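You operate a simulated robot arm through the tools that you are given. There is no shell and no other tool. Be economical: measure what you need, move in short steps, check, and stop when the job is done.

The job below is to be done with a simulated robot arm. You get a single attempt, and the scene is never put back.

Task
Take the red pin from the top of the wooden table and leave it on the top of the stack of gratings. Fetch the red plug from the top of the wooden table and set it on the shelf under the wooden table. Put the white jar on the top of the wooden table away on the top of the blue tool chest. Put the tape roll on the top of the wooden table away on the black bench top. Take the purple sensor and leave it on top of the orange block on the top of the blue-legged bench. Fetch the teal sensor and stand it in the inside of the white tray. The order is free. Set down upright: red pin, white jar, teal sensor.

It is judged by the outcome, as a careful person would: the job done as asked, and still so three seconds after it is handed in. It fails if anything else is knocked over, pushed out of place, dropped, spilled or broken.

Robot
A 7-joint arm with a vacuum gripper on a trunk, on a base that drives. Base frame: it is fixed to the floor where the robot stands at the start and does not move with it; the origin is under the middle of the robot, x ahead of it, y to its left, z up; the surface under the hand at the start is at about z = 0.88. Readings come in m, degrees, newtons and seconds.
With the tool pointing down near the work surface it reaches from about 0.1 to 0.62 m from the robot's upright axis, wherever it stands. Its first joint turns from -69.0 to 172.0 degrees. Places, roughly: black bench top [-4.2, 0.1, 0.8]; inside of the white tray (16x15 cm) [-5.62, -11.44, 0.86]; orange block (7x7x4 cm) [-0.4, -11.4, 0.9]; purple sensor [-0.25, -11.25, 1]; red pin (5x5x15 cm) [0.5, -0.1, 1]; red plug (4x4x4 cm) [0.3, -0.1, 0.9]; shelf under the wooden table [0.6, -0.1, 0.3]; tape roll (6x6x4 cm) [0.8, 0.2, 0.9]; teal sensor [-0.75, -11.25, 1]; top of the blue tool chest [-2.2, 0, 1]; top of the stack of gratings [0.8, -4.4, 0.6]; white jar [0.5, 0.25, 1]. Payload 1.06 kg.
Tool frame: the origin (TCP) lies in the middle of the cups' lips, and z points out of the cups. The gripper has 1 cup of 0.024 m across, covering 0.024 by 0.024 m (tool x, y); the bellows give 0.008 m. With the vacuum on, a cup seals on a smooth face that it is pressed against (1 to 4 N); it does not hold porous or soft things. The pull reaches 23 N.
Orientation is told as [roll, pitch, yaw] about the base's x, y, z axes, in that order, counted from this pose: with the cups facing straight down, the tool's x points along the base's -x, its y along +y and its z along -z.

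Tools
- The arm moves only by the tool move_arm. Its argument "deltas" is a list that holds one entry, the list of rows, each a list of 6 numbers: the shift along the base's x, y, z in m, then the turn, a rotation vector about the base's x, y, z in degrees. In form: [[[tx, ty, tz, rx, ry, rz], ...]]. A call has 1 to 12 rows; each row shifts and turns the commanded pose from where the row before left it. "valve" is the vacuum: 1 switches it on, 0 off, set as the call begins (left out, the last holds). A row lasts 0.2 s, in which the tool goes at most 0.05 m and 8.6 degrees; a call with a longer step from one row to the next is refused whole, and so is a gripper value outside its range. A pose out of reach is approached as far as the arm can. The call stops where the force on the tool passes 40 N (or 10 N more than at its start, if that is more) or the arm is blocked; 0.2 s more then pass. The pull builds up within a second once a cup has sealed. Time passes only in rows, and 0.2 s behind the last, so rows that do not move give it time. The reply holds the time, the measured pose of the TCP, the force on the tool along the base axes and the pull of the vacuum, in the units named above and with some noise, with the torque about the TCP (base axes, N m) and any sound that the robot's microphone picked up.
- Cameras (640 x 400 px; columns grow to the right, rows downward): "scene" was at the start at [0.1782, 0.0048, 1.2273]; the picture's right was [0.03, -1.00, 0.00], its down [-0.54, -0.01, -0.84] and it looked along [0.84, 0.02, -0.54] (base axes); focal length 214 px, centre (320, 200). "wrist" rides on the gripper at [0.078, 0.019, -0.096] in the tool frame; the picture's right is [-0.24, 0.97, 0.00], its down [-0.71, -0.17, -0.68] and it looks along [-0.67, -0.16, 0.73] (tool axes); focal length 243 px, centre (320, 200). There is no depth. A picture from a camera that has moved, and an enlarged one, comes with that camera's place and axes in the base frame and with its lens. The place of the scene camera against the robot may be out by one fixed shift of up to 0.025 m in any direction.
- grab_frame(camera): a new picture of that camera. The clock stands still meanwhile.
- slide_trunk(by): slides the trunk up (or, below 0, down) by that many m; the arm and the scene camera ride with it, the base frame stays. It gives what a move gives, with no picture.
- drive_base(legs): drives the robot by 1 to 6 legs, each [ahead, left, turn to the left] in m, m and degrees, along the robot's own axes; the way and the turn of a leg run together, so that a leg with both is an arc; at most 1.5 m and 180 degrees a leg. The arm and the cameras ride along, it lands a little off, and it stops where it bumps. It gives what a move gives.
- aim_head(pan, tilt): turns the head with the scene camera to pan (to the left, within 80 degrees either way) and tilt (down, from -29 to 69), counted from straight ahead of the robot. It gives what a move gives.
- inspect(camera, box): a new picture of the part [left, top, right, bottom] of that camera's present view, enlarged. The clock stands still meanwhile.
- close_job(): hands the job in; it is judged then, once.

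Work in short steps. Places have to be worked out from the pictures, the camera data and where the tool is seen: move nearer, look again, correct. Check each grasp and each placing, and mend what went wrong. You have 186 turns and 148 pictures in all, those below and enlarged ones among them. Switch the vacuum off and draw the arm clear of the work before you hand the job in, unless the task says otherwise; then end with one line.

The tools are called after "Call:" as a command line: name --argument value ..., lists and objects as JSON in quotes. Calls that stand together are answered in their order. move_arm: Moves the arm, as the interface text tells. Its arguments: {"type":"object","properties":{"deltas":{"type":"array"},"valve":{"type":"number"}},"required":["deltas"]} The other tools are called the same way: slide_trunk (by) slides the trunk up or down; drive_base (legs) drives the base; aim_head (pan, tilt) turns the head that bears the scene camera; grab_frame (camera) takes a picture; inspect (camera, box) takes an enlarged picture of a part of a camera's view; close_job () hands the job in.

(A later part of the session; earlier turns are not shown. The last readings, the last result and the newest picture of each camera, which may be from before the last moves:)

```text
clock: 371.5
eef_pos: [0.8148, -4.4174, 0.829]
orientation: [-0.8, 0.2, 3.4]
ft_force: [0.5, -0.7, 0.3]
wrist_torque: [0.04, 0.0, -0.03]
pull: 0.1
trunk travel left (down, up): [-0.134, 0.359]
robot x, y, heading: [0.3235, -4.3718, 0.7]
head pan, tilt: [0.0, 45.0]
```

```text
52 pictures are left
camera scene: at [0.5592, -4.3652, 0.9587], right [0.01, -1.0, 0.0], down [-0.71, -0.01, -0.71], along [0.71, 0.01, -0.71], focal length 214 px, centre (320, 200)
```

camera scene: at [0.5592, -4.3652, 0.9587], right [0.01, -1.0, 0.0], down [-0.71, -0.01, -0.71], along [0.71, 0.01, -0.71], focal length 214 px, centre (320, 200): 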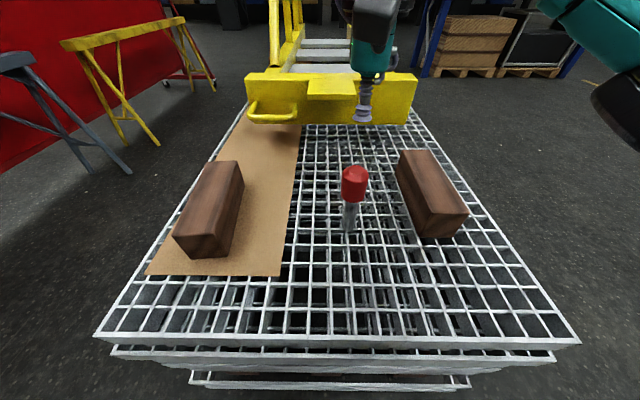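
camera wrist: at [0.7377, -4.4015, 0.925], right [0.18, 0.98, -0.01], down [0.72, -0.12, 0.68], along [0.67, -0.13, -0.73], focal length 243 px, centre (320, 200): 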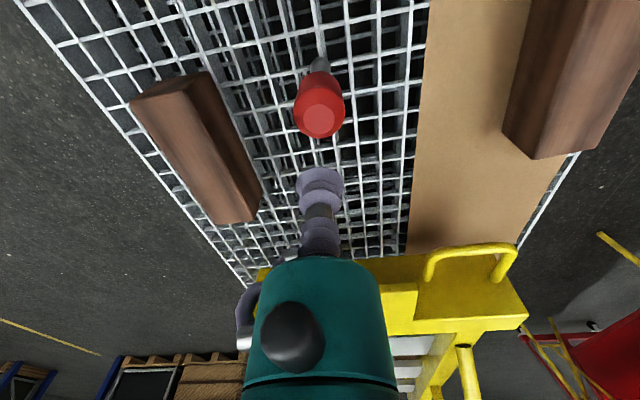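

The pin stands upright on the grating. I'll raise the hand and trunk, back off, turn to face -y and look down the lane to the blue-legged bench.

Call:
move_arm --deltas '[[[0, 0, 0.05, 0, 0, 0], [0, 0, 0.05, 0, 0, 0], [-0.02, 0.01, 0.04, 0, 0, 0], [-0.04, 0.02, 0, 0, 0, 0], [-0.04, 0.01, 0, 0, 0, 0]]]'

Call:
drive_base --legs '[[-0.6, 0, 0]]'

Call:
slide_trunk --by 0.25

Call:
drive_base --legs '[[0, 0, -90.5]]'

Call:
aim_head --pan 0 --tilt 10

Call:
grab_frame --camera "scene"

```text
clock: 372.7
eef_pos: [0.7168, -4.3768, 0.957]
orientation: [-0.5, 0.1, 3.3]
ft_force: [0.8, 1.1, 0.3]
wrist_torque: [0.0, 0.0, 0.02]
pull: 0.0
out of reach, approached as far as the arm can: row 3
trunk travel left (down, up): [-0.134, 0.359]
robot x, y, heading: [0.3206, -4.3718, 0.7]
head pan, tilt: [0.0, 45.0]
```

```text
clock: 376.0
eef_pos: [0.1209, -4.3841, 0.9561]
orientation: [-0.6, 0.2, 3.8]
ft_force: [-0.4, 0.5, -0.5]
wrist_torque: [0.01, 0.03, 0.02]
pull: 0.2
trunk travel left (down, up): [-0.134, 0.359]
robot x, y, heading: [-0.2771, -4.382, 1.0]
head pan, tilt: [0.0, 45.0]
```

```text
clock: 378.6
eef_pos: [0.1209, -4.384, 1.2058]
orientation: [-0.6, 0.2, 3.8]
ft_force: [0.3, 0.1, 0.3]
wrist_torque: [-0.01, -0.01, 0.0]
pull: 0.1
trunk travel left (down, up): [-0.384, 0.109]
robot x, y, heading: [-0.2752, -4.3813, 1.1]
head pan, tilt: [0.0, 45.0]
```

```text
clock: 383.0
eef_pos: [-0.2997, -4.7746, 1.2064]
orientation: [-0.6, 0.2, -89.3]
ft_force: [0.0, 0.6, 0.0]
wrist_torque: [0.03, 0.01, 0.0]
pull: 0.1
trunk travel left (down, up): [-0.384, 0.109]
robot x, y, heading: [-0.2784, -4.38, -92.0]
head pan, tilt: [0.0, 45.0]
```

```text
clock: 384.0
eef_pos: [-0.2991, -4.7741, 1.2052]
orientation: [-0.6, 0.3, -89.2]
ft_force: [0.2, -0.2, 0.4]
wrist_torque: [0.02, -0.02, 0.01]
pull: 0.1
trunk travel left (down, up): [-0.384, 0.109]
robot x, y, heading: [-0.2768, -4.3815, -91.7]
head pan, tilt: [0.0, 10.0]
```

```text
51 pictures are left
camera scene: at [-0.2737, -4.5512, 1.2734], right [-1.0, 0.03, 0.0], down [0.01, 0.17, -0.98], along [-0.03, -0.98, -0.17], focal length 214 px, centre (320, 200)
```

scene: 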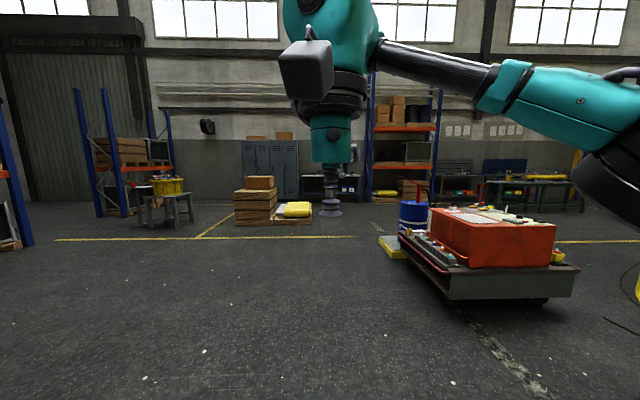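

The bench is straight ahead beyond a pallet (x > -0.24) with a loaded cart on the right (x < -1.3). I'll use the lane at x≈-0.75 down to y≈-9.5.

Call:
drive_base --legs '[[0, -0.45, 2], [1.4, 0, 0], [1.4, 0, 0], [1.4, 0, 0], [0.9, 0, 0]]'

Call:
aim_head --pan 0 --tilt 20

Call:
grab_frame --camera "scene"

```text
clock: 390.4
eef_pos: [-0.6922, -4.9583, 1.2194]
orientation: [-2.2, -1.6, -87.3]
ft_force: [0.1, -0.3, 0.1]
wrist_torque: [0.01, -0.03, 0.01]
pull: 0.1
trunk travel left (down, up): [-0.384, 0.109]
robot x, y, heading: [-0.7118, -4.5994, -90.3]
head pan, tilt: [0.0, 10.0]
stopped in leg 2: the robot was blocked; the commanded pose is now the measured one
```

```text
clock: 391.2
eef_pos: [-0.6924, -4.9592, 1.2187]
orientation: [-2.4, -1.5, -87.4]
ft_force: [0.1, -0.8, 0.9]
wrist_torque: [0.02, -0.03, -0.01]
pull: 0.1
trunk travel left (down, up): [-0.384, 0.109]
robot x, y, heading: [-0.7143, -4.602, -90.2]
head pan, tilt: [0.0, 20.0]
```

```text
50 pictures are left
camera scene: at [-0.6733, -4.733, 1.2615], right [-1.0, 0.0, 0.03], down [-0.03, 0.31, -0.95], along [-0.01, -0.95, -0.31], focal length 214 px, centre (320, 200)
```

scene: 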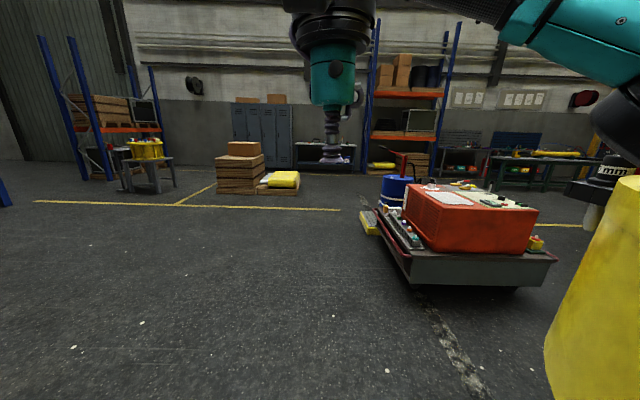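

The elbow touched something on the big yellow drum on the right. I'll move left away from it, pass it at x≈-0.25, then shift back.

Call:
drive_base --legs '[[0, 0.45, 0]]'

Call:
aim_head --pan -65 --tilt 20

Call:
grab_frame --camera "scene"

```text
clock: 395.7
eef_pos: [-0.2697, -4.9931, 1.2066]
orientation: [-0.5, 0.3, -86.6]
ft_force: [-0.2, 0.6, 1.2]
wrist_torque: [-0.02, 0.0, 0.02]
pull: 0.1
trunk travel left (down, up): [-0.384, 0.109]
robot x, y, heading: [-0.2637, -4.5956, -89.2]
head pan, tilt: [0.0, 20.0]
```

```text
clock: 397.0
eef_pos: [-0.2713, -4.9926, 1.2067]
orientation: [-0.5, 0.2, -86.7]
ft_force: [0.0, 0.4, 0.2]
wrist_torque: [0.0, 0.01, -0.01]
pull: 0.1
trunk travel left (down, up): [-0.384, 0.109]
robot x, y, heading: [-0.2656, -4.5982, -89.1]
head pan, tilt: [-65.0, 20.0]
```

```text
49 pictures are left
camera scene: at [-0.3409, -4.7159, 1.2572], right [-0.44, 0.9, 0.0], down [0.31, 0.15, -0.94], along [-0.85, -0.41, -0.34], focal length 214 px, centre (320, 200)
```

scene: 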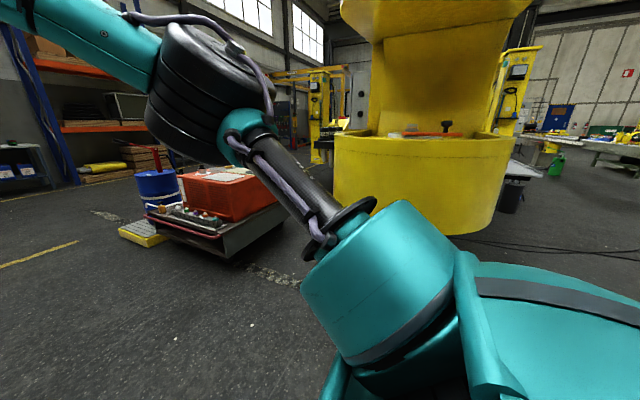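

It's a large machine's basket and nothing appears to have fallen. I'll continue: forward to y≈-7.2, then shift right to x≈-0.75 and on to y≈-9.5.

Call:
drive_base --legs '[[1.3, 0, -0.8], [1.3, 0, 0], [0.6, -0.45, 0], [1.0, 0, 0], [0.75, 0, 0]]'

Call:
aim_head --pan 0 --tilt 20

Call:
grab_frame --camera "scene"

```text
clock: 422.4
eef_pos: [-0.6835, -9.9905, 1.2064]
orientation: [-0.7, 0.2, -85.3]
ft_force: [0.7, -0.4, 0.6]
wrist_torque: [-0.01, 0.0, -0.02]
pull: 0.0
trunk travel left (down, up): [-0.384, 0.109]
robot x, y, heading: [-0.6855, -9.5962, -87.6]
head pan, tilt: [-65.0, 20.0]
```

```text
clock: 423.8
eef_pos: [-0.6828, -9.9895, 1.2065]
orientation: [-0.4, 0.3, -85.2]
ft_force: [-0.3, 0.3, 0.5]
wrist_torque: [0.01, 0.02, 0.01]
pull: 0.1
trunk travel left (down, up): [-0.384, 0.109]
robot x, y, heading: [-0.6871, -9.5933, -87.6]
head pan, tilt: [0.0, 20.0]
```

```text
48 pictures are left
camera scene: at [-0.6738, -9.7645, 1.2572], right [-1.0, -0.04, 0.0], down [-0.01, 0.34, -0.94], along [0.04, -0.94, -0.34], focal length 214 px, centre (320, 200)
```

scene: 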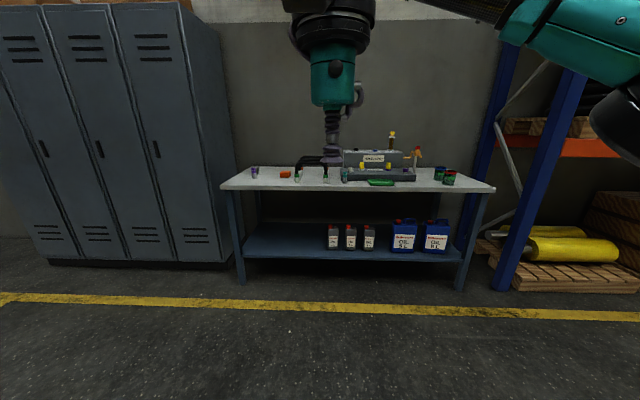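

The bench's front edge is at y≈-11.06; the purple sensor and orange block are at its left. I'll move toward x≈-0.33, y≈-10.5 and look down.

Call:
drive_base --legs '[[0.4, 0.35, -2.4], [0.45, 0, 0]]'

Call:
aim_head --pan 0 --tilt 32

Call:
grab_frame --camera "scene"

Call:
grab_frame --camera "wrist"

```text
clock: 429.7
eef_pos: [-0.3411, -10.8248, 1.2062]
orientation: [-0.5, 0.4, -87.3]
ft_force: [-0.2, -0.7, -0.3]
wrist_torque: [0.03, -0.01, -0.01]
pull: 0.2
trunk travel left (down, up): [-0.384, 0.109]
robot x, y, heading: [-0.3261, -10.4264, -89.8]
head pan, tilt: [0.0, 20.0]
```

```text
clock: 430.4
eef_pos: [-0.3404, -10.8245, 1.2062]
orientation: [-0.6, 0.2, -87.2]
ft_force: [-0.1, 0.4, 0.3]
wrist_torque: [0.02, 0.02, 0.01]
pull: 0.0
trunk travel left (down, up): [-0.384, 0.109]
robot x, y, heading: [-0.3297, -10.4278, -89.3]
head pan, tilt: [0.0, 32.0]
```

```text
47 pictures are left
camera scene: at [-0.3238, -10.5962, 1.238], right [-1.0, 0.0, 0.0], down [0.0, 0.53, -0.85], along [0.0, -0.85, -0.53], focal length 214 px, centre (320, 200)
```

scene: 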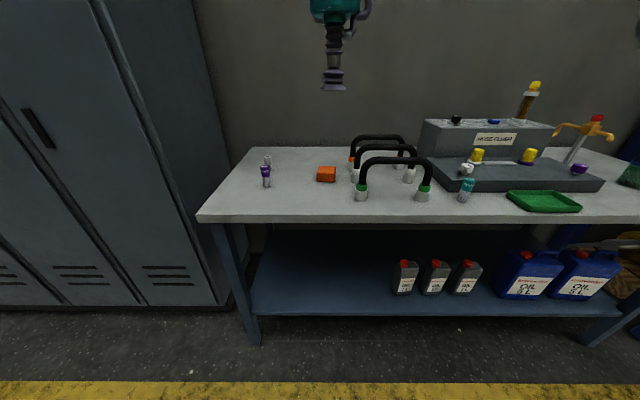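

```text
46 pictures are left
camera wrist: at [-0.3238, -10.7454, 1.3023], right [0.98, -0.19, -0.01], down [-0.13, -0.72, 0.68], along [-0.14, -0.67, -0.73], focal length 243 px, centre (320, 200)
```

wrist: 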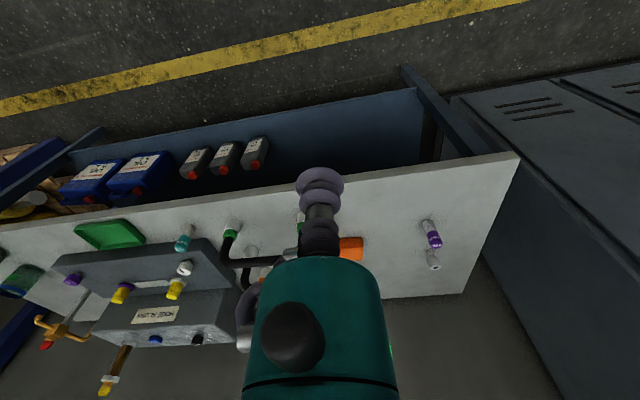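

Let me zoom in on the sensors to see their shapes.

Call:
inspect --camera "scene" --box '[245, 145, 345, 207]'

Call:
inspect --camera "wrist" --box '[390, 200, 470, 280]'

Call:
inspect --camera "scene" --box '[420, 145, 520, 207]'

```text
6.40 times, centred on (295, 176) of scene
camera zoom: at [-0.3238, -10.5962, 1.238], right [-1.0, 0.0, 0.0], down [0.0, 0.53, -0.85], along [0.0, -0.85, -0.53], focal length 1373 px, centre (480, 354)
```

zoom: 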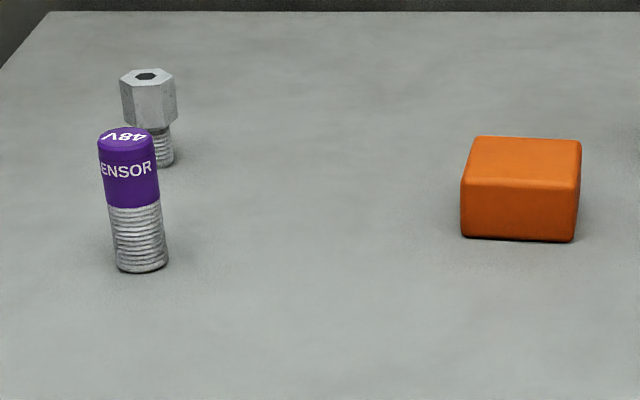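

```text
5.00 times, centred on (430, 240) of wrist
camera zoom: at [-0.3238, -10.7454, 1.3023], right [0.98, -0.19, -0.01], down [-0.13, -0.72, 0.68], along [-0.14, -0.67, -0.73], focal length 1213 px, centre (-230, 0)
```

zoom: 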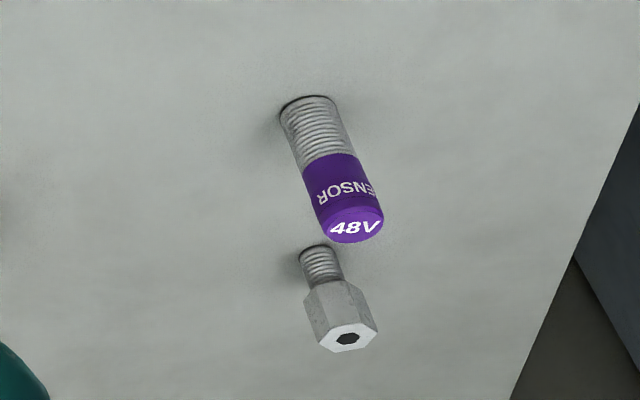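

```text
6.40 times, centred on (470, 176) of scene
camera zoom: at [-0.3238, -10.5962, 1.238], right [-1.0, 0.0, 0.0], down [0.0, 0.53, -0.85], along [0.0, -0.85, -0.53], focal length 1373 px, centre (-640, 354)
```

zoom: 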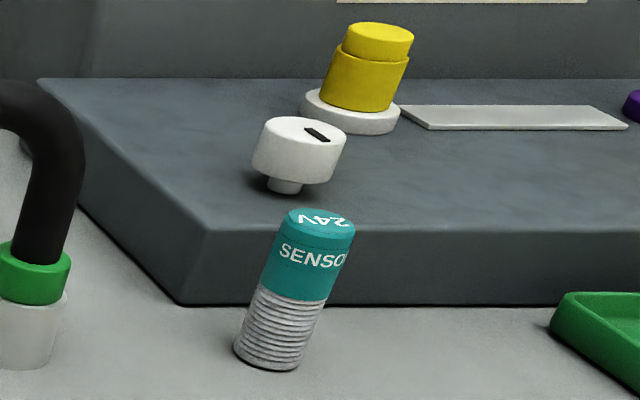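

The purple sensor's top is at about (-0.147, -11.255, 0.957) and the orange block is centred near (-0.348, -11.315). I'll drive in and position over the sensor.

Call:
drive_base --legs '[[0.36, 0.05, 0]]'

Call:
move_arm --deltas '[[[0.035, -0.01, -0.02, 0, 0, 0], [0.035, -0.015, -0.03, 0, 0, 0], [0.03, -0.015, -0.03, 0, 0, 0], [0.03, -0.015, -0.03, 0, 0, 0], [0, 0, -0.03, 0, 0, 0]]]'

Call:
grab_frame --camera "wrist"

```text
clock: 432.7
eef_pos: [-0.2957, -11.1761, 1.2057]
orientation: [-0.5, 0.3, -87.8]
ft_force: [0.4, 1.2, -0.1]
wrist_torque: [0.01, -0.02, 0.0]
pull: 0.1
trunk travel left (down, up): [-0.384, 0.109]
robot x, y, heading: [-0.2802, -10.783, -90.0]
head pan, tilt: [0.0, 32.0]
```

```text
clock: 433.9
eef_pos: [-0.1642, -11.2302, 1.0663]
orientation: [-0.5, 0.2, -87.8]
ft_force: [-0.3, -0.4, -0.1]
wrist_torque: [0.02, 0.01, -0.03]
pull: 0.1
trunk travel left (down, up): [-0.384, 0.109]
robot x, y, heading: [-0.2836, -10.7805, -90.1]
head pan, tilt: [0.0, 32.0]
```

```text
42 pictures are left
camera wrist: at [-0.1459, -11.1508, 1.1617], right [0.98, -0.2, -0.01], down [-0.14, -0.72, 0.68], along [-0.14, -0.67, -0.73], focal length 243 px, centre (320, 200)
```

wrist: 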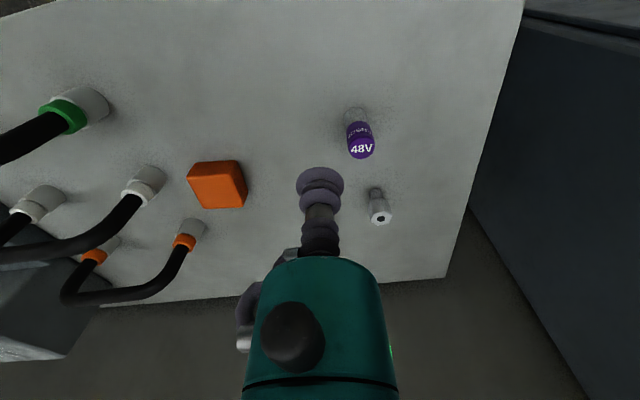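

The closer view gives about (-0.135, -11.277). I'll move there at z 1.0 and zoom.

Call:
move_arm --deltas '[[[0.028, -0.03, -0.02, 0, 0, 0], [0, -0.012, -0.035, 0, 0, 0], [0, 0, 0, 0, 0, 0]]]'

Call:
inspect --camera "wrist" --box '[240, 60, 400, 220]'

```text
clock: 434.7
eef_pos: [-0.133, -11.2752, 1.0125]
orientation: [-0.5, 0.1, -87.8]
ft_force: [-0.2, 0.1, 0.3]
wrist_torque: [0.0, -0.02, 0.0]
pull: 0.1
trunk travel left (down, up): [-0.384, 0.109]
robot x, y, heading: [-0.2826, -10.7801, -90.5]
head pan, tilt: [0.0, 32.0]
```

```text
2.50 times, centred on (320, 140) of wrist
camera zoom: at [-0.1166, -11.1962, 1.1084], right [0.98, -0.2, -0.01], down [-0.14, -0.72, 0.68], along [-0.14, -0.67, -0.73], focal length 606 px, centre (320, 350)
```

zoom: 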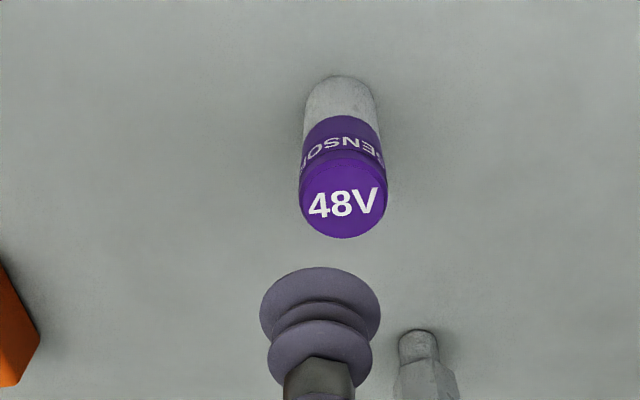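

Triangulating the two views gives a lower top, z≈0.93, at (-0.131, -11.296). I'll move there at z≈0.965 and check.

Call:
move_arm --deltas '[[[0.002, -0.02, -0.03, 0, 0, 0], [0, 0, -0.015, 0, 0, 0], [0, 0, 0, 0, 0, 0]]]'

Call:
inspect --camera "wrist" --box '[240, 60, 400, 220]'

```text
clock: 435.5
eef_pos: [-0.1336, -11.295, 0.9658]
orientation: [-0.5, 0.2, -87.7]
ft_force: [0.1, 0.7, 0.0]
wrist_torque: [-0.02, 0.01, -0.02]
pull: 0.1
trunk travel left (down, up): [-0.384, 0.109]
robot x, y, heading: [-0.2817, -10.7851, -90.1]
head pan, tilt: [0.0, 32.0]
```

```text
2.50 times, centred on (320, 140) of wrist
camera zoom: at [-0.116, -11.2158, 1.0613], right [0.98, -0.2, -0.01], down [-0.14, -0.72, 0.68], along [-0.14, -0.67, -0.73], focal length 606 px, centre (320, 350)
```

zoom: 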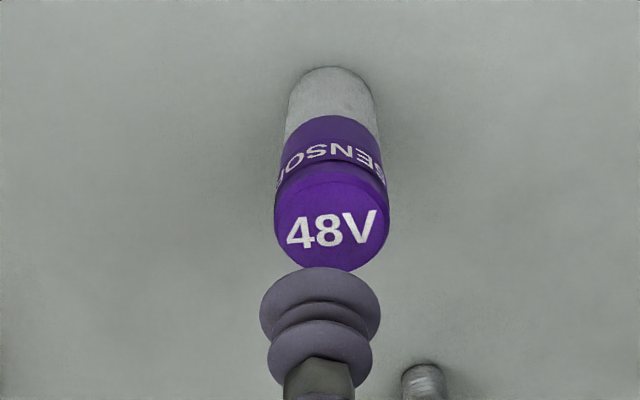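

The face centre is at (-0.130, -11.295). I'll shift +3 mm in x, vacuum on, and descend.

Call:
move_arm --deltas '[[[0.003, 0, -0.015, 0, 0, 0], [0, 0, -0.006, 0, 0, 0], [0, 0, -0.004, 0, 0, 0], [0, 0, -0.003, 0, 0, 0], [0, 0, -0.003, 0, 0, 0], [0, 0, 0, 0, 0, 0]]]' --valve 1

```text
clock: 436.9
eef_pos: [-0.1332, -11.2929, 0.9339]
orientation: [-0.4, 0.2, -87.8]
ft_force: [-0.1, -0.1, -0.1]
wrist_torque: [0.02, -0.03, 0.03]
pull: 0.0
trunk travel left (down, up): [-0.384, 0.109]
robot x, y, heading: [-0.2847, -10.7786, -90.5]
head pan, tilt: [0.0, 32.0]
```

Call:
move_arm --deltas '[[[0.002, -0.001, -0.003, 0, 0, 0], [0, 0, -0.003, 0, 0, 0], [0, 0, 0, 0, 0, 0], [0, 0, 0, 0, 0, 0]]]'

Call:
inspect --camera "wrist" --box '[240, 60, 400, 220]'

```text
clock: 437.9
eef_pos: [-0.1292, -11.295, 0.9294]
orientation: [-0.5, 0.2, -87.8]
ft_force: [-0.7, 0.7, 0.3]
wrist_torque: [-0.03, -0.01, 0.02]
pull: 22.7
trunk travel left (down, up): [-0.384, 0.109]
robot x, y, heading: [-0.281, -10.7831, -90.2]
head pan, tilt: [0.0, 32.0]
```

```text
2.50 times, centred on (320, 140) of wrist
camera zoom: at [-0.1125, -11.2159, 1.025], right [0.98, -0.2, -0.01], down [-0.14, -0.72, 0.68], along [-0.14, -0.67, -0.73], focal length 606 px, centre (320, 350)
```

zoom: 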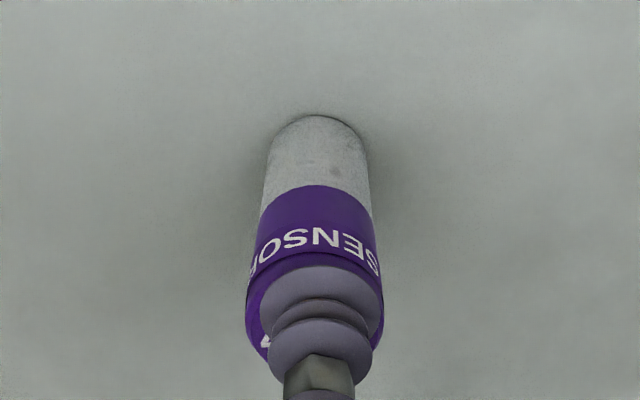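

Sealed at 22.7 N. I'll lift the sensor 0.1 m and carry it toward the orange block, then look.

Call:
move_arm --deltas '[[[0, 0, 0.01, 0, 0, 0], [0, 0, 0.04, 0, 0, 0], [0, 0, 0.05, 0, 0, 0], [-0.04, 0, 0, 0, 0, 0], [-0.04, 0, 0, 0, 0, 0], [-0.04, 0, 0, 0, 0, 0], [-0.02, 0, 0, 0, 0, 0]]]'

Call:
grab_frame --camera "wrist"

```text
clock: 439.5
eef_pos: [-0.2729, -11.2909, 1.0302]
orientation: [-0.6, 0.2, -87.8]
ft_force: [0.9, 0.0, -0.9]
wrist_torque: [0.0, 0.01, -0.02]
pull: 22.6
out of reach, approached as far as the arm can: row 3
trunk travel left (down, up): [-0.384, 0.109]
robot x, y, heading: [-0.2852, -10.78, -90.0]
head pan, tilt: [0.0, 32.0]
```

```text
38 pictures are left
camera wrist: at [-0.2556, -11.2128, 1.1259], right [0.98, -0.2, -0.01], down [-0.14, -0.72, 0.68], along [-0.14, -0.67, -0.73], focal length 243 px, centre (320, 200)
```

wrist: 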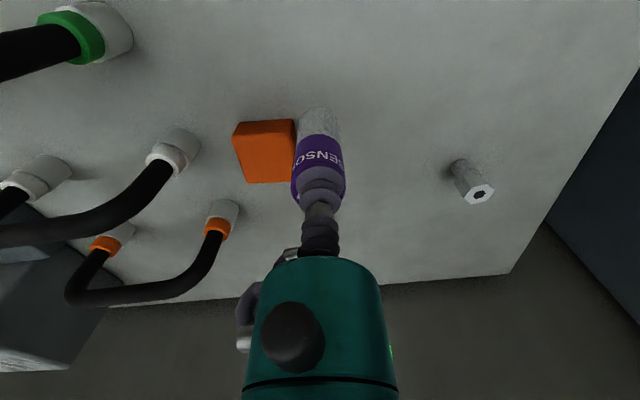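

The block's centre works out at (-0.341, -11.345) with its top at z≈0.893. I'll shift the base a little to keep in reach, then align over the block.

Call:
drive_base --legs '[[0.03, -0.05, 0]]'

Call:
move_arm --deltas '[[[-0.01, -0.01, 0, 0, 0, 0], [-0.008, -0.013, 0, 0, 0, 0], [0, 0, 0, 0, 0, 0]]]'

Call:
grab_frame --camera "wrist"

Call:
grab_frame --camera "scene"

```text
clock: 440.7
eef_pos: [-0.3256, -11.3217, 1.0301]
orientation: [-0.5, 0.2, -87.7]
ft_force: [-0.4, 0.1, -1.6]
wrist_torque: [0.01, 0.01, -0.01]
pull: 23.2
trunk travel left (down, up): [-0.384, 0.109]
robot x, y, heading: [-0.334, -10.8103, -90.5]
head pan, tilt: [0.0, 32.0]
```

```text
clock: 441.5
eef_pos: [-0.3421, -11.3446, 1.0279]
orientation: [-0.5, 0.2, -87.8]
ft_force: [-0.4, -0.3, -0.9]
wrist_torque: [0.02, -0.01, 0.01]
pull: 23.0
trunk travel left (down, up): [-0.384, 0.109]
robot x, y, heading: [-0.3347, -10.8111, -90.2]
head pan, tilt: [0.0, 32.0]
```

```text
37 pictures are left
camera wrist: at [-0.3239, -11.2663, 1.1248], right [0.98, -0.2, -0.01], down [-0.14, -0.72, 0.68], along [-0.14, -0.67, -0.73], focal length 243 px, centre (320, 200)
```

wrist: 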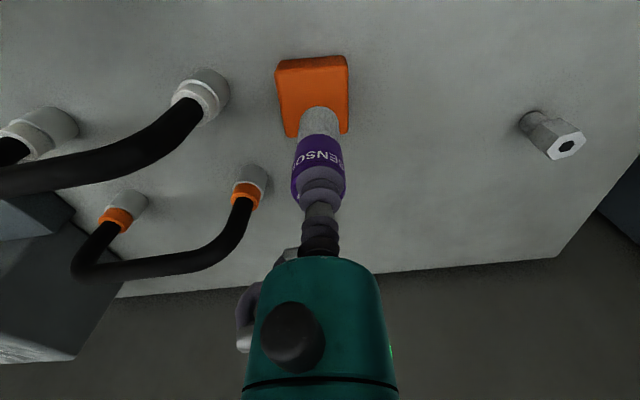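

```text
36 pictures are left
camera scene: at [-0.3277, -10.978, 1.2379], right [-1.0, 0.0, 0.0], down [0.0, 0.53, -0.85], along [0.0, -0.85, -0.53], focal length 214 px, centre (320, 200)
```

scene: 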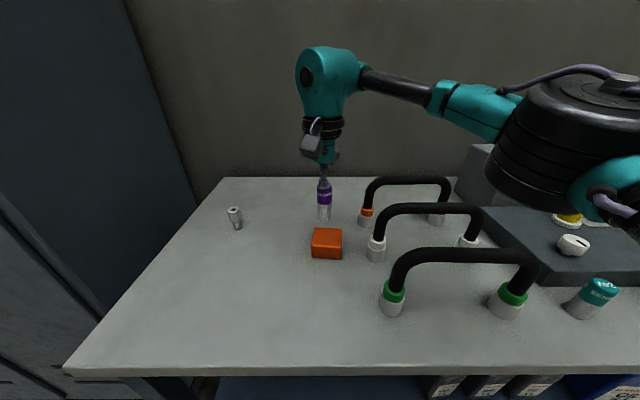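

The block's centre is at (-0.348, -11.353), so I'll shift (-6, -8) mm and descend in small steps.

Call:
move_arm --deltas '[[[-0.006, -0.008, 0, 0, 0, 0], [0, 0, -0.03, 0, 0, 0], [0, 0, -0.015, 0, 0, 0], [0, 0, -0.005, 0, 0, 0]]]'

Call:
inspect --camera "wrist" --box '[240, 40, 400, 200]'

```text
clock: 442.5
eef_pos: [-0.3486, -11.3517, 0.9791]
orientation: [-0.5, 0.1, -87.7]
ft_force: [0.3, -1.2, -1.0]
wrist_torque: [-0.01, 0.01, 0.05]
pull: 23.0
trunk travel left (down, up): [-0.384, 0.109]
robot x, y, heading: [-0.3308, -10.8103, -90.3]
head pan, tilt: [0.0, 32.0]
```

```text
2.50 times, centred on (320, 120) of wrist
camera zoom: at [-0.3303, -11.2728, 1.0759], right [0.98, -0.2, -0.01], down [-0.14, -0.72, 0.68], along [-0.14, -0.67, -0.73], focal length 606 px, centre (320, 400)
```

zoom: 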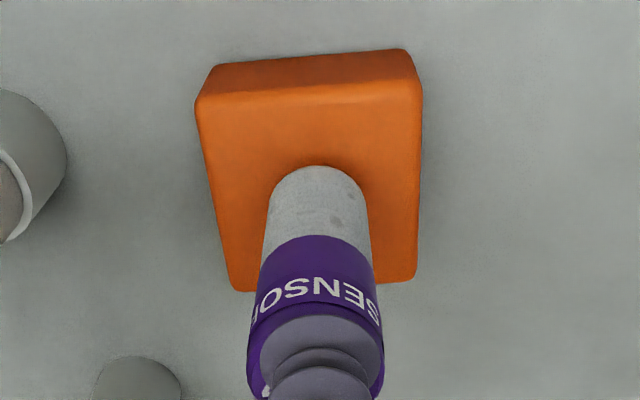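

The foot is nicely centred over the block. I'll lower to contact.

Call:
move_arm --deltas '[[[0, 0, -0.004, 0, 0, 0], [0, 0, -0.004, 0, 0, 0], [0, 0, -0.003, 0, 0, 0]]]'

```text
clock: 443.3
eef_pos: [-0.3473, -11.3513, 0.9688]
orientation: [-0.5, 0.3, -87.7]
ft_force: [0.0, 0.0, 0.9]
wrist_torque: [0.01, 0.0, -0.04]
pull: 23.3
trunk travel left (down, up): [-0.384, 0.109]
robot x, y, heading: [-0.3326, -10.8113, -90.3]
head pan, tilt: [0.0, 32.0]
```

Call:
move_arm --deltas '[[[0, 0, -0.003, 0, 0, 0], [0, 0, -0.002, 0, 0, 0]]]'

```text
clock: 443.9
eef_pos: [-0.3465, -11.3518, 0.9651]
orientation: [-0.4, 0.0, -87.7]
ft_force: [-2.1, 2.2, 16.4]
wrist_torque: [-0.12, 0.05, -0.03]
pull: 22.5
trunk travel left (down, up): [-0.384, 0.109]
robot x, y, heading: [-0.3308, -10.8124, -90.2]
head pan, tilt: [0.0, 32.0]
```

The sensor is seated at 16 N. I'll ease up 2 mm, release, wait, and lift slowly.

Call:
move_arm --deltas '[[[0, 0, 0.002, 0, 0, 0], [0, 0, 0, 0, 0, 0], [0, 0, 0, 0, 0, 0], [0, 0, 0, 0, 0, 0], [0, 0, 0.004, 0, 0, 0], [0, 0, 0.01, 0, 0, 0], [0, 0, 0.03, 0, 0, 0], [0, 0.01, 0.04, 0, 0, 0], [0, 0.04, 0.02, 0, 0, 0], [0, 0.04, 0.02, 0, 0, 0]]]' --valve 0

Call:
grab_frame --camera "wrist"

Call:
grab_frame --camera "scene"

```text
clock: 446.1
eef_pos: [-0.347, -11.2621, 1.0883]
orientation: [-0.5, 0.1, -87.8]
ft_force: [-0.8, 0.2, 0.3]
wrist_torque: [0.0, 0.0, 0.0]
pull: 0.0
trunk travel left (down, up): [-0.384, 0.109]
robot x, y, heading: [-0.3283, -10.8099, -90.3]
head pan, tilt: [0.0, 32.0]
```

```text
34 pictures are left
camera wrist: at [-0.3294, -11.1839, 1.1841], right [0.98, -0.2, -0.01], down [-0.14, -0.72, 0.68], along [-0.14, -0.67, -0.73], focal length 243 px, centre (320, 200)
```

wrist: 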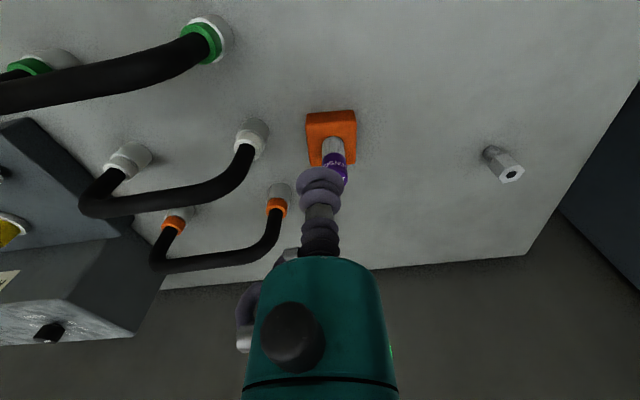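

```text
33 pictures are left
camera scene: at [-0.3277, -10.9776, 1.238], right [-1.0, 0.0, 0.0], down [0.0, 0.53, -0.85], along [0.0, -0.85, -0.53], focal length 214 px, centre (320, 200)
```

scene: 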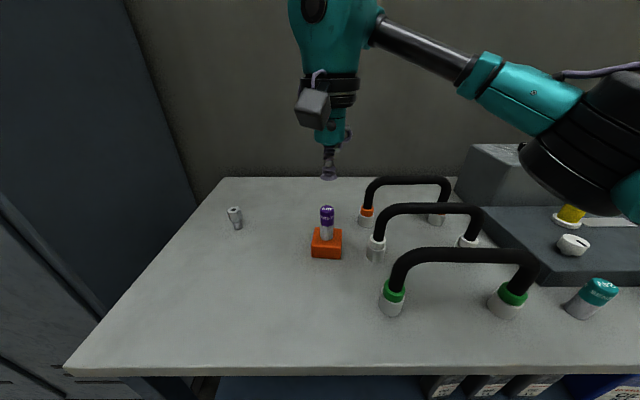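

The purple sensor stands on the orange block. I'll back off, strafe right to the teal sensor, and look.

Call:
drive_base --legs '[[-0.15, 0, 0], [0, -0.43, 0], [0.08, 0, 0]]'

Call:
grab_frame --camera "wrist"

```text
clock: 452.1
eef_pos: [-0.786, -11.1918, 1.087]
orientation: [-0.5, 0.3, -87.3]
ft_force: [-0.2, 0.1, 0.1]
wrist_torque: [0.01, 0.0, 0.0]
pull: 0.1
trunk travel left (down, up): [-0.384, 0.109]
robot x, y, heading: [-0.7753, -10.7387, -89.7]
head pan, tilt: [0.0, 32.0]
```

```text
32 pictures are left
camera wrist: at [-0.7691, -11.1132, 1.1834], right [0.98, -0.19, -0.01], down [-0.13, -0.72, 0.68], along [-0.14, -0.67, -0.73], focal length 243 px, centre (320, 200)
```

wrist: 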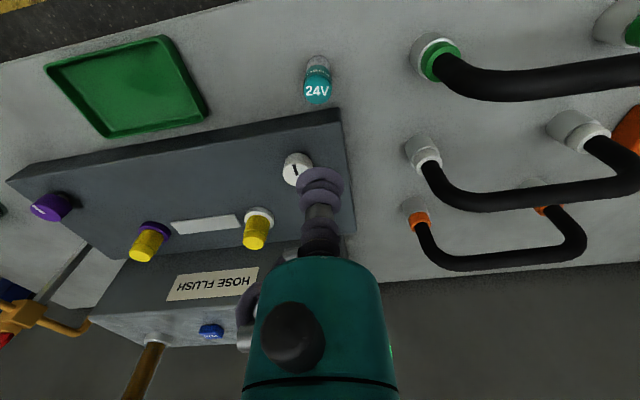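

The teal sensor's top is at (-0.792, -11.198), almost directly below. I'll descend to z≈0.965 and zoom.

Call:
move_arm --deltas '[[[-0.005, -0.005, -0.04, 0, 0, 0], [0, 0, -0.04, 0, 0, 0], [0, 0, -0.04, 0, 0, 0], [0, 0, 0, 0, 0, 0]]]'

Call:
inspect --camera "wrist" --box '[240, 60, 400, 220]'

```text
clock: 453.1
eef_pos: [-0.7923, -11.1927, 0.9659]
orientation: [-0.5, 0.3, -87.4]
ft_force: [0.2, 0.3, 0.6]
wrist_torque: [0.01, -0.01, 0.02]
pull: 0.0
trunk travel left (down, up): [-0.384, 0.109]
robot x, y, heading: [-0.7736, -10.7367, -89.6]
head pan, tilt: [0.0, 32.0]
```

```text
2.50 times, centred on (320, 140) of wrist
camera zoom: at [-0.7747, -11.1138, 1.0622], right [0.98, -0.19, -0.01], down [-0.13, -0.72, 0.68], along [-0.14, -0.67, -0.73], focal length 606 px, centre (320, 350)
```

zoom: 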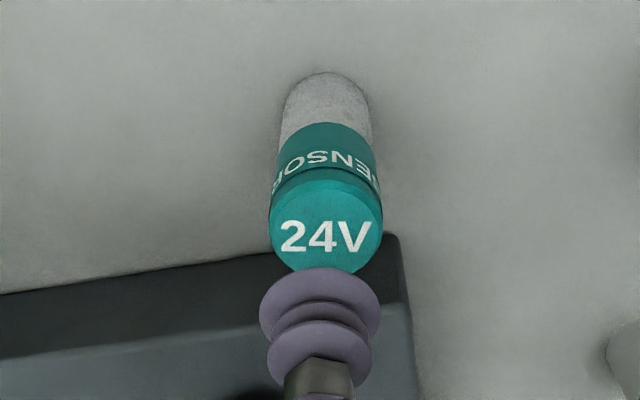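

The face centre is at (-0.791, -11.195). I'll shift 2 mm, vacuum on, and descend.

Call:
move_arm --deltas '[[[0.0015, -0.0025, -0.018, 0, 0, 0], [0, 0, -0.008, 0, 0, 0], [0, 0, -0.004, 0, 0, 0], [0, 0, -0.004, 0, 0, 0], [0, 0, -0.003, 0, 0, 0], [0, 0, 0, 0, 0, 0], [0, 0, 0, 0, 0, 0]]]' --valve 1

```text
clock: 454.7
eef_pos: [-0.79, -11.199, 0.9305]
orientation: [-0.5, 0.2, -87.4]
ft_force: [0.2, 1.3, 0.1]
wrist_torque: [0.01, -0.02, -0.01]
pull: 22.5
trunk travel left (down, up): [-0.384, 0.109]
robot x, y, heading: [-0.777, -10.7396, -89.8]
head pan, tilt: [0.0, 32.0]
```

Sealed at 22.5 N. I'll lift, retract, back off to the aisle and look toward the tray's bench.

Call:
move_arm --deltas '[[[0, 0, 0.01, 0, 0, 0], [0, 0, 0.04, 0, 0, 0], [0, 0.01, 0.045, 0, 0, 0], [0, 0.02, 0.04, 0, 0, 0], [0, 0.03, 0.03, 0, 0, 0], [0, 0.03, 0.03, 0, 0, 0]]]'

Call:
drive_base --legs '[[-0.9, 0, 0]]'

Call:
aim_head --pan -60 --tilt 15

Call:
grab_frame --camera "scene"

Call:
grab_frame --camera "wrist"

```text
clock: 456.1
eef_pos: [-0.7841, -11.1083, 1.1248]
orientation: [-0.6, 0.3, -87.5]
ft_force: [0.3, -0.1, -1.7]
wrist_torque: [0.0, 0.0, -0.01]
pull: 22.4
trunk travel left (down, up): [-0.384, 0.109]
robot x, y, heading: [-0.771, -10.739, -89.8]
head pan, tilt: [0.0, 32.0]
```

```text
clock: 460.8
eef_pos: [-0.7864, -10.2261, 1.1249]
orientation: [-0.5, 0.2, -87.5]
ft_force: [-0.6, -0.3, -1.6]
wrist_torque: [0.0, -0.02, 0.01]
pull: 23.1
trunk travel left (down, up): [-0.384, 0.109]
robot x, y, heading: [-0.7775, -9.8555, -90.0]
head pan, tilt: [0.0, 32.0]
```

```text
clock: 462.1
eef_pos: [-0.7862, -10.2265, 1.1239]
orientation: [-0.5, 0.1, -87.5]
ft_force: [0.5, 0.2, -1.1]
wrist_torque: [-0.03, 0.0, 0.03]
pull: 22.5
trunk travel left (down, up): [-0.384, 0.109]
robot x, y, heading: [-0.7745, -9.8545, -90.1]
head pan, tilt: [-60.0, 15.0]
```

```text
30 pictures are left
camera scene: at [-0.8517, -9.9811, 1.2653], right [-0.5, 0.86, 0.0], down [0.22, 0.13, -0.97], along [-0.84, -0.48, -0.26], focal length 214 px, centre (320, 200)
```

scene: 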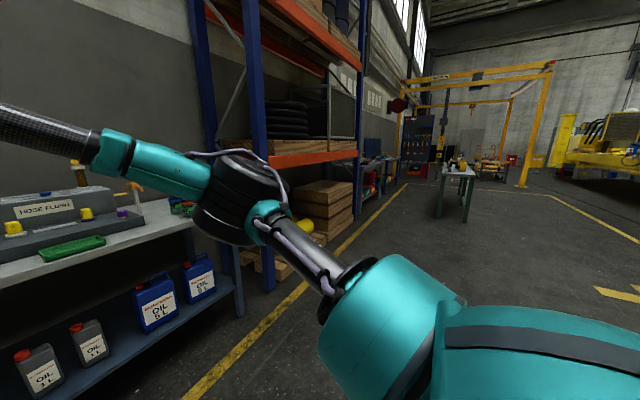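

```text
29 pictures are left
camera wrist: at [-0.7684, -10.1468, 1.2203], right [0.98, -0.19, -0.01], down [-0.13, -0.72, 0.68], along [-0.14, -0.67, -0.73], focal length 243 px, centre (320, 200)
```

wrist: 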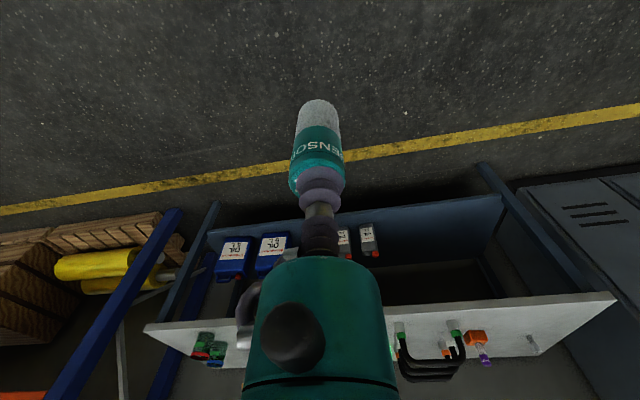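

The teal sensor is held. I'll strafe along the aisle at y≈-10.45 toward -x for 2.8 m and look ahead.

Call:
drive_base --legs '[[0.6, 0, 0], [0, -1.4, 0], [0, -1.4, 0]]'

Call:
aim_head --pan -45 --tilt 20

Call:
grab_frame --camera "scene"

```text
clock: 489.0
eef_pos: [-3.5139, -10.8066, 1.1245]
orientation: [-0.5, 0.1, -86.9]
ft_force: [1.3, -0.1, -1.5]
wrist_torque: [-0.01, 0.01, -0.02]
pull: 23.5
trunk travel left (down, up): [-0.384, 0.109]
robot x, y, heading: [-3.5073, -10.4401, -89.4]
head pan, tilt: [-60.0, 15.0]
```

```text
clock: 489.8
eef_pos: [-3.5142, -10.8063, 1.124]
orientation: [-0.5, 0.2, -86.9]
ft_force: [-0.1, -0.6, -1.5]
wrist_torque: [0.03, -0.01, 0.0]
pull: 22.9
trunk travel left (down, up): [-0.384, 0.109]
robot x, y, heading: [-3.506, -10.435, -89.5]
head pan, tilt: [-45.0, 20.0]
```

```text
28 pictures are left
camera scene: at [-3.5663, -10.5817, 1.2572], right [-0.71, 0.7, 0.0], down [0.24, 0.24, -0.94], along [-0.66, -0.67, -0.34], focal length 214 px, centre (320, 200)
```

scene: 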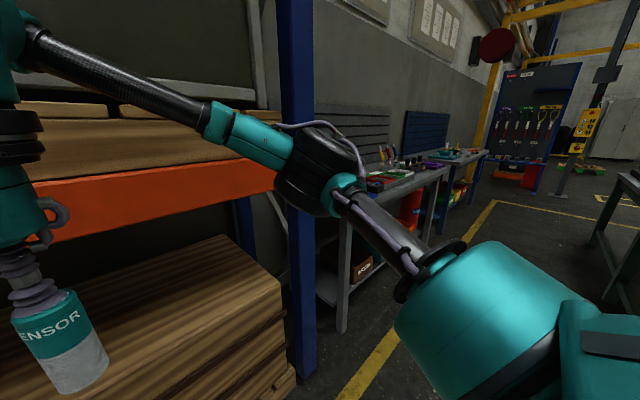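

The elbow is close to the rack upright, so I'll back up 0.13 m before continuing past it, then move nearer the bench at x≈-5.5.

Call:
drive_base --legs '[[-0.13, 0, -0.5], [0, -1.05, 0], [0.15, -0.95, 0]]'

Call:
aim_head --pan 0 --tilt 28

Call:
grab_frame --camera "scene"

```text
clock: 508.4
eef_pos: [-5.509, -10.8383, 1.1243]
orientation: [-0.6, 0.2, -87.5]
ft_force: [0.1, 0.2, -2.3]
wrist_torque: [0.0, 0.01, 0.0]
pull: 22.6
trunk travel left (down, up): [-0.384, 0.109]
robot x, y, heading: [-5.4992, -10.4683, -90.1]
head pan, tilt: [-45.0, 20.0]
```

```text
clock: 509.5
eef_pos: [-5.5092, -10.8396, 1.1247]
orientation: [-0.5, 0.2, -87.5]
ft_force: [0.1, -0.7, -1.0]
wrist_torque: [0.01, -0.02, 0.0]
pull: 23.7
trunk travel left (down, up): [-0.384, 0.109]
robot x, y, heading: [-5.4994, -10.4703, -90.0]
head pan, tilt: [0.0, 28.0]
```

```text
27 pictures are left
camera scene: at [-5.4929, -10.6385, 1.2443], right [-1.0, 0.0, 0.0], down [0.0, 0.47, -0.88], along [0.0, -0.88, -0.47], focal length 214 px, centre (320, 200)
```

scene: 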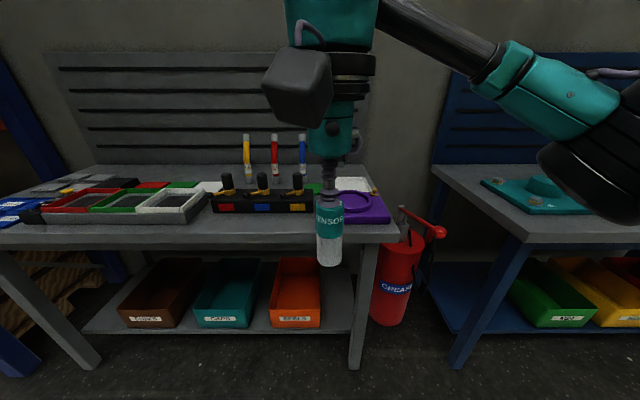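

The white tray appears behind the purple tray, hidden by the tool, near (-5.62, -11.44). I'll drive in 0.2 m and look with the wrist camera.

Call:
drive_base --legs '[[0.2, 0, 0]]'

Call:
grab_frame --camera "wrist"

Call:
inspect --camera "scene" --box '[270, 160, 470, 285]'

```text
clock: 511.1
eef_pos: [-5.5071, -11.0338, 1.1235]
orientation: [-0.5, 0.3, -87.5]
ft_force: [0.1, -0.4, 0.0]
wrist_torque: [0.0, 0.02, -0.03]
pull: 23.4
trunk travel left (down, up): [-0.384, 0.109]
robot x, y, heading: [-5.497, -10.6646, -89.9]
head pan, tilt: [0.0, 28.0]
```

```text
26 pictures are left
camera wrist: at [-5.4906, -10.9541, 1.2201], right [0.98, -0.19, -0.01], down [-0.13, -0.72, 0.68], along [-0.14, -0.67, -0.73], focal length 243 px, centre (320, 200)
```

wrist: 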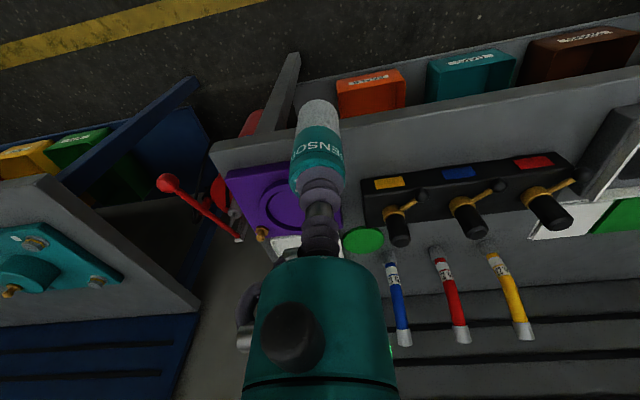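

```text
3.20 times, centred on (370, 222) of scene
camera zoom: at [-5.4928, -10.8328, 1.2441], right [-1.0, 0.0, 0.0], down [0.0, 0.47, -0.88], along [0.0, -0.88, -0.47], focal length 686 px, centre (160, 128)
```

zoom: 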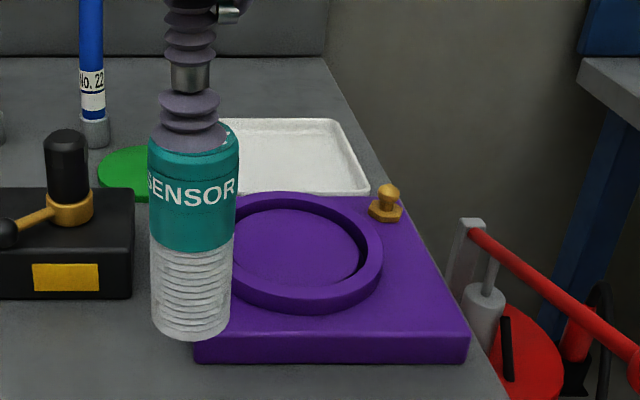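

The white tray spans about x -5.70..-5.55, y -11.39..-11.54, behind the purple block. I'll strafe right and move up to the bench for reach, keeping the sensor high.

Call:
drive_base --legs '[[0, -0.115, 0], [0.19, 0, 0]]'

Call:
move_arm --deltas '[[[0, -0.04, -0.01, 0, 0, 0], [0, -0.04, -0.01, 0, 0, 0], [0, -0.04, -0.01, 0, 0, 0], [0, -0.03, -0.02, 0, 0, 0], [0, -0.02, -0.01, 0, 0, 0]]]'

Call:
grab_frame --camera "wrist"

Call:
grab_frame --camera "scene"

```text
clock: 513.9
eef_pos: [-5.6223, -11.2252, 1.1235]
orientation: [-0.4, 0.3, -87.5]
ft_force: [0.7, 0.2, -1.3]
wrist_torque: [0.01, -0.03, -0.02]
pull: 23.5
trunk travel left (down, up): [-0.384, 0.109]
robot x, y, heading: [-5.6175, -10.8536, -89.8]
head pan, tilt: [0.0, 28.0]
```

```text
clock: 515.1
eef_pos: [-5.6244, -11.3948, 1.0624]
orientation: [-0.6, 0.2, -87.5]
ft_force: [0.1, 0.1, -1.8]
wrist_torque: [-0.02, 0.01, 0.0]
pull: 22.8
trunk travel left (down, up): [-0.384, 0.109]
robot x, y, heading: [-5.6129, -10.8545, -89.7]
head pan, tilt: [0.0, 28.0]
```

```text
24 pictures are left
camera wrist: at [-5.6064, -11.3151, 1.1587], right [0.98, -0.19, -0.01], down [-0.13, -0.72, 0.68], along [-0.14, -0.67, -0.73], focal length 243 px, centre (320, 200)
```

wrist: 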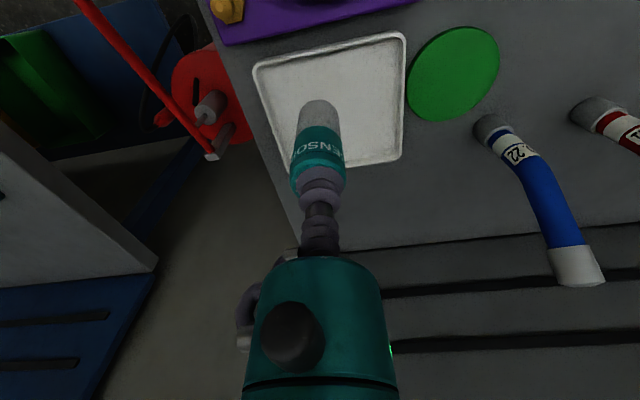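

```text
23 pictures are left
camera scene: at [-5.607, -11.0237, 1.2442], right [-1.0, 0.0, 0.0], down [0.0, 0.47, -0.88], along [0.0, -0.88, -0.47], focal length 214 px, centre (320, 200)
```

scene: 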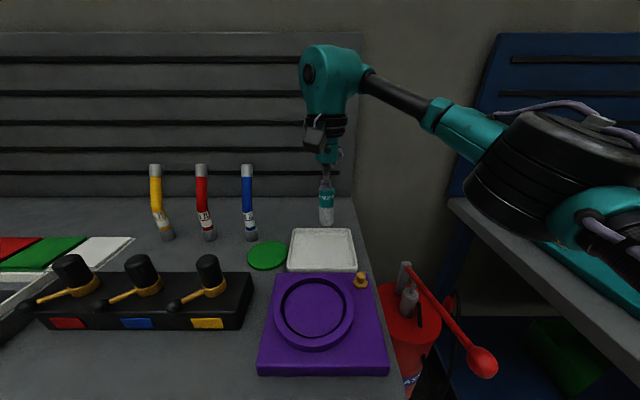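

The tray's inner centre is at (-5.618, -11.436). I'll move over it and lower to z≈0.96.

Call:
move_arm --deltas '[[[0.003, -0.02, -0.01, 0, 0, 0], [0.003, -0.021, -0.01, 0, 0, 0], [0, 0, -0.03, 0, 0, 0], [0, 0, -0.03, 0, 0, 0], [0, 0, -0.02, 0, 0, 0]]]'

Call:
grab_frame --camera "wrist"

Call:
grab_frame --camera "scene"

```text
clock: 516.3
eef_pos: [-5.6169, -11.4321, 0.9666]
orientation: [-0.5, 0.3, -87.4]
ft_force: [0.3, -0.1, -1.5]
wrist_torque: [0.03, -0.01, 0.01]
pull: 23.3
trunk travel left (down, up): [-0.384, 0.109]
robot x, y, heading: [-5.6087, -10.8492, -90.2]
head pan, tilt: [0.0, 28.0]
```

```text
22 pictures are left
camera wrist: at [-5.5985, -11.3534, 1.0623], right [0.98, -0.19, -0.01], down [-0.13, -0.72, 0.68], along [-0.14, -0.67, -0.73], focal length 243 px, centre (320, 200)
```

wrist: 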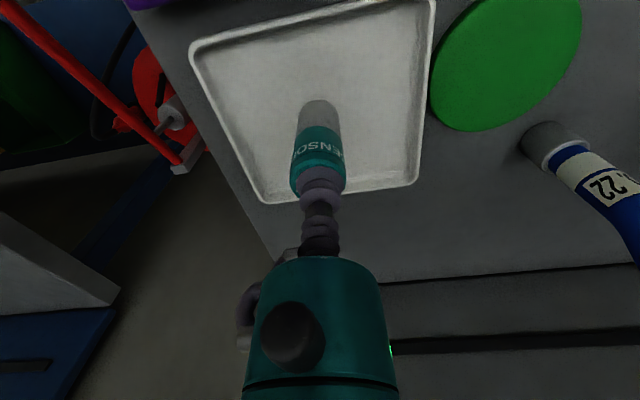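

```text
21 pictures are left
camera scene: at [-5.607, -11.0236, 1.2442], right [-1.0, 0.0, 0.0], down [0.0, 0.47, -0.88], along [0.0, -0.88, -0.47], focal length 214 px, centre (320, 200)
```

scene: 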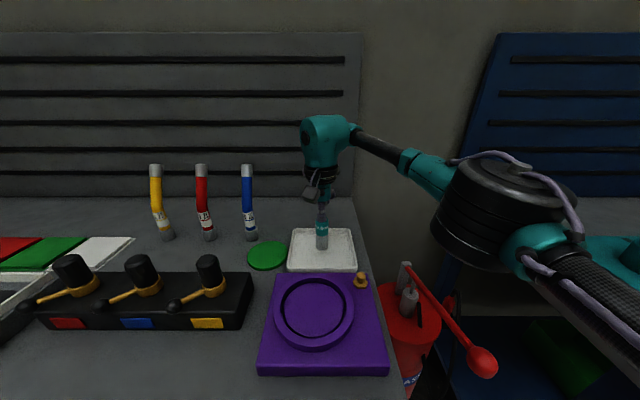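

Centred in the tray. I'll lower in small steps to contact.

Call:
move_arm --deltas '[[[0, 0, -0.015, 0, 0, 0], [0, 0, -0.008, 0, 0, 0], [0, 0, -0.004, 0, 0, 0], [0, 0, -0.003, 0, 0, 0]]]'

```text
clock: 517.3
eef_pos: [-5.6175, -11.4337, 0.9373]
orientation: [-0.3, 0.0, -87.5]
ft_force: [-1.5, -0.1, 18.8]
wrist_torque: [0.04, 0.0, -0.04]
pull: 22.9
trunk travel left (down, up): [-0.384, 0.109]
robot x, y, heading: [-5.6124, -10.8541, -89.7]
head pan, tilt: [0.0, 28.0]
```

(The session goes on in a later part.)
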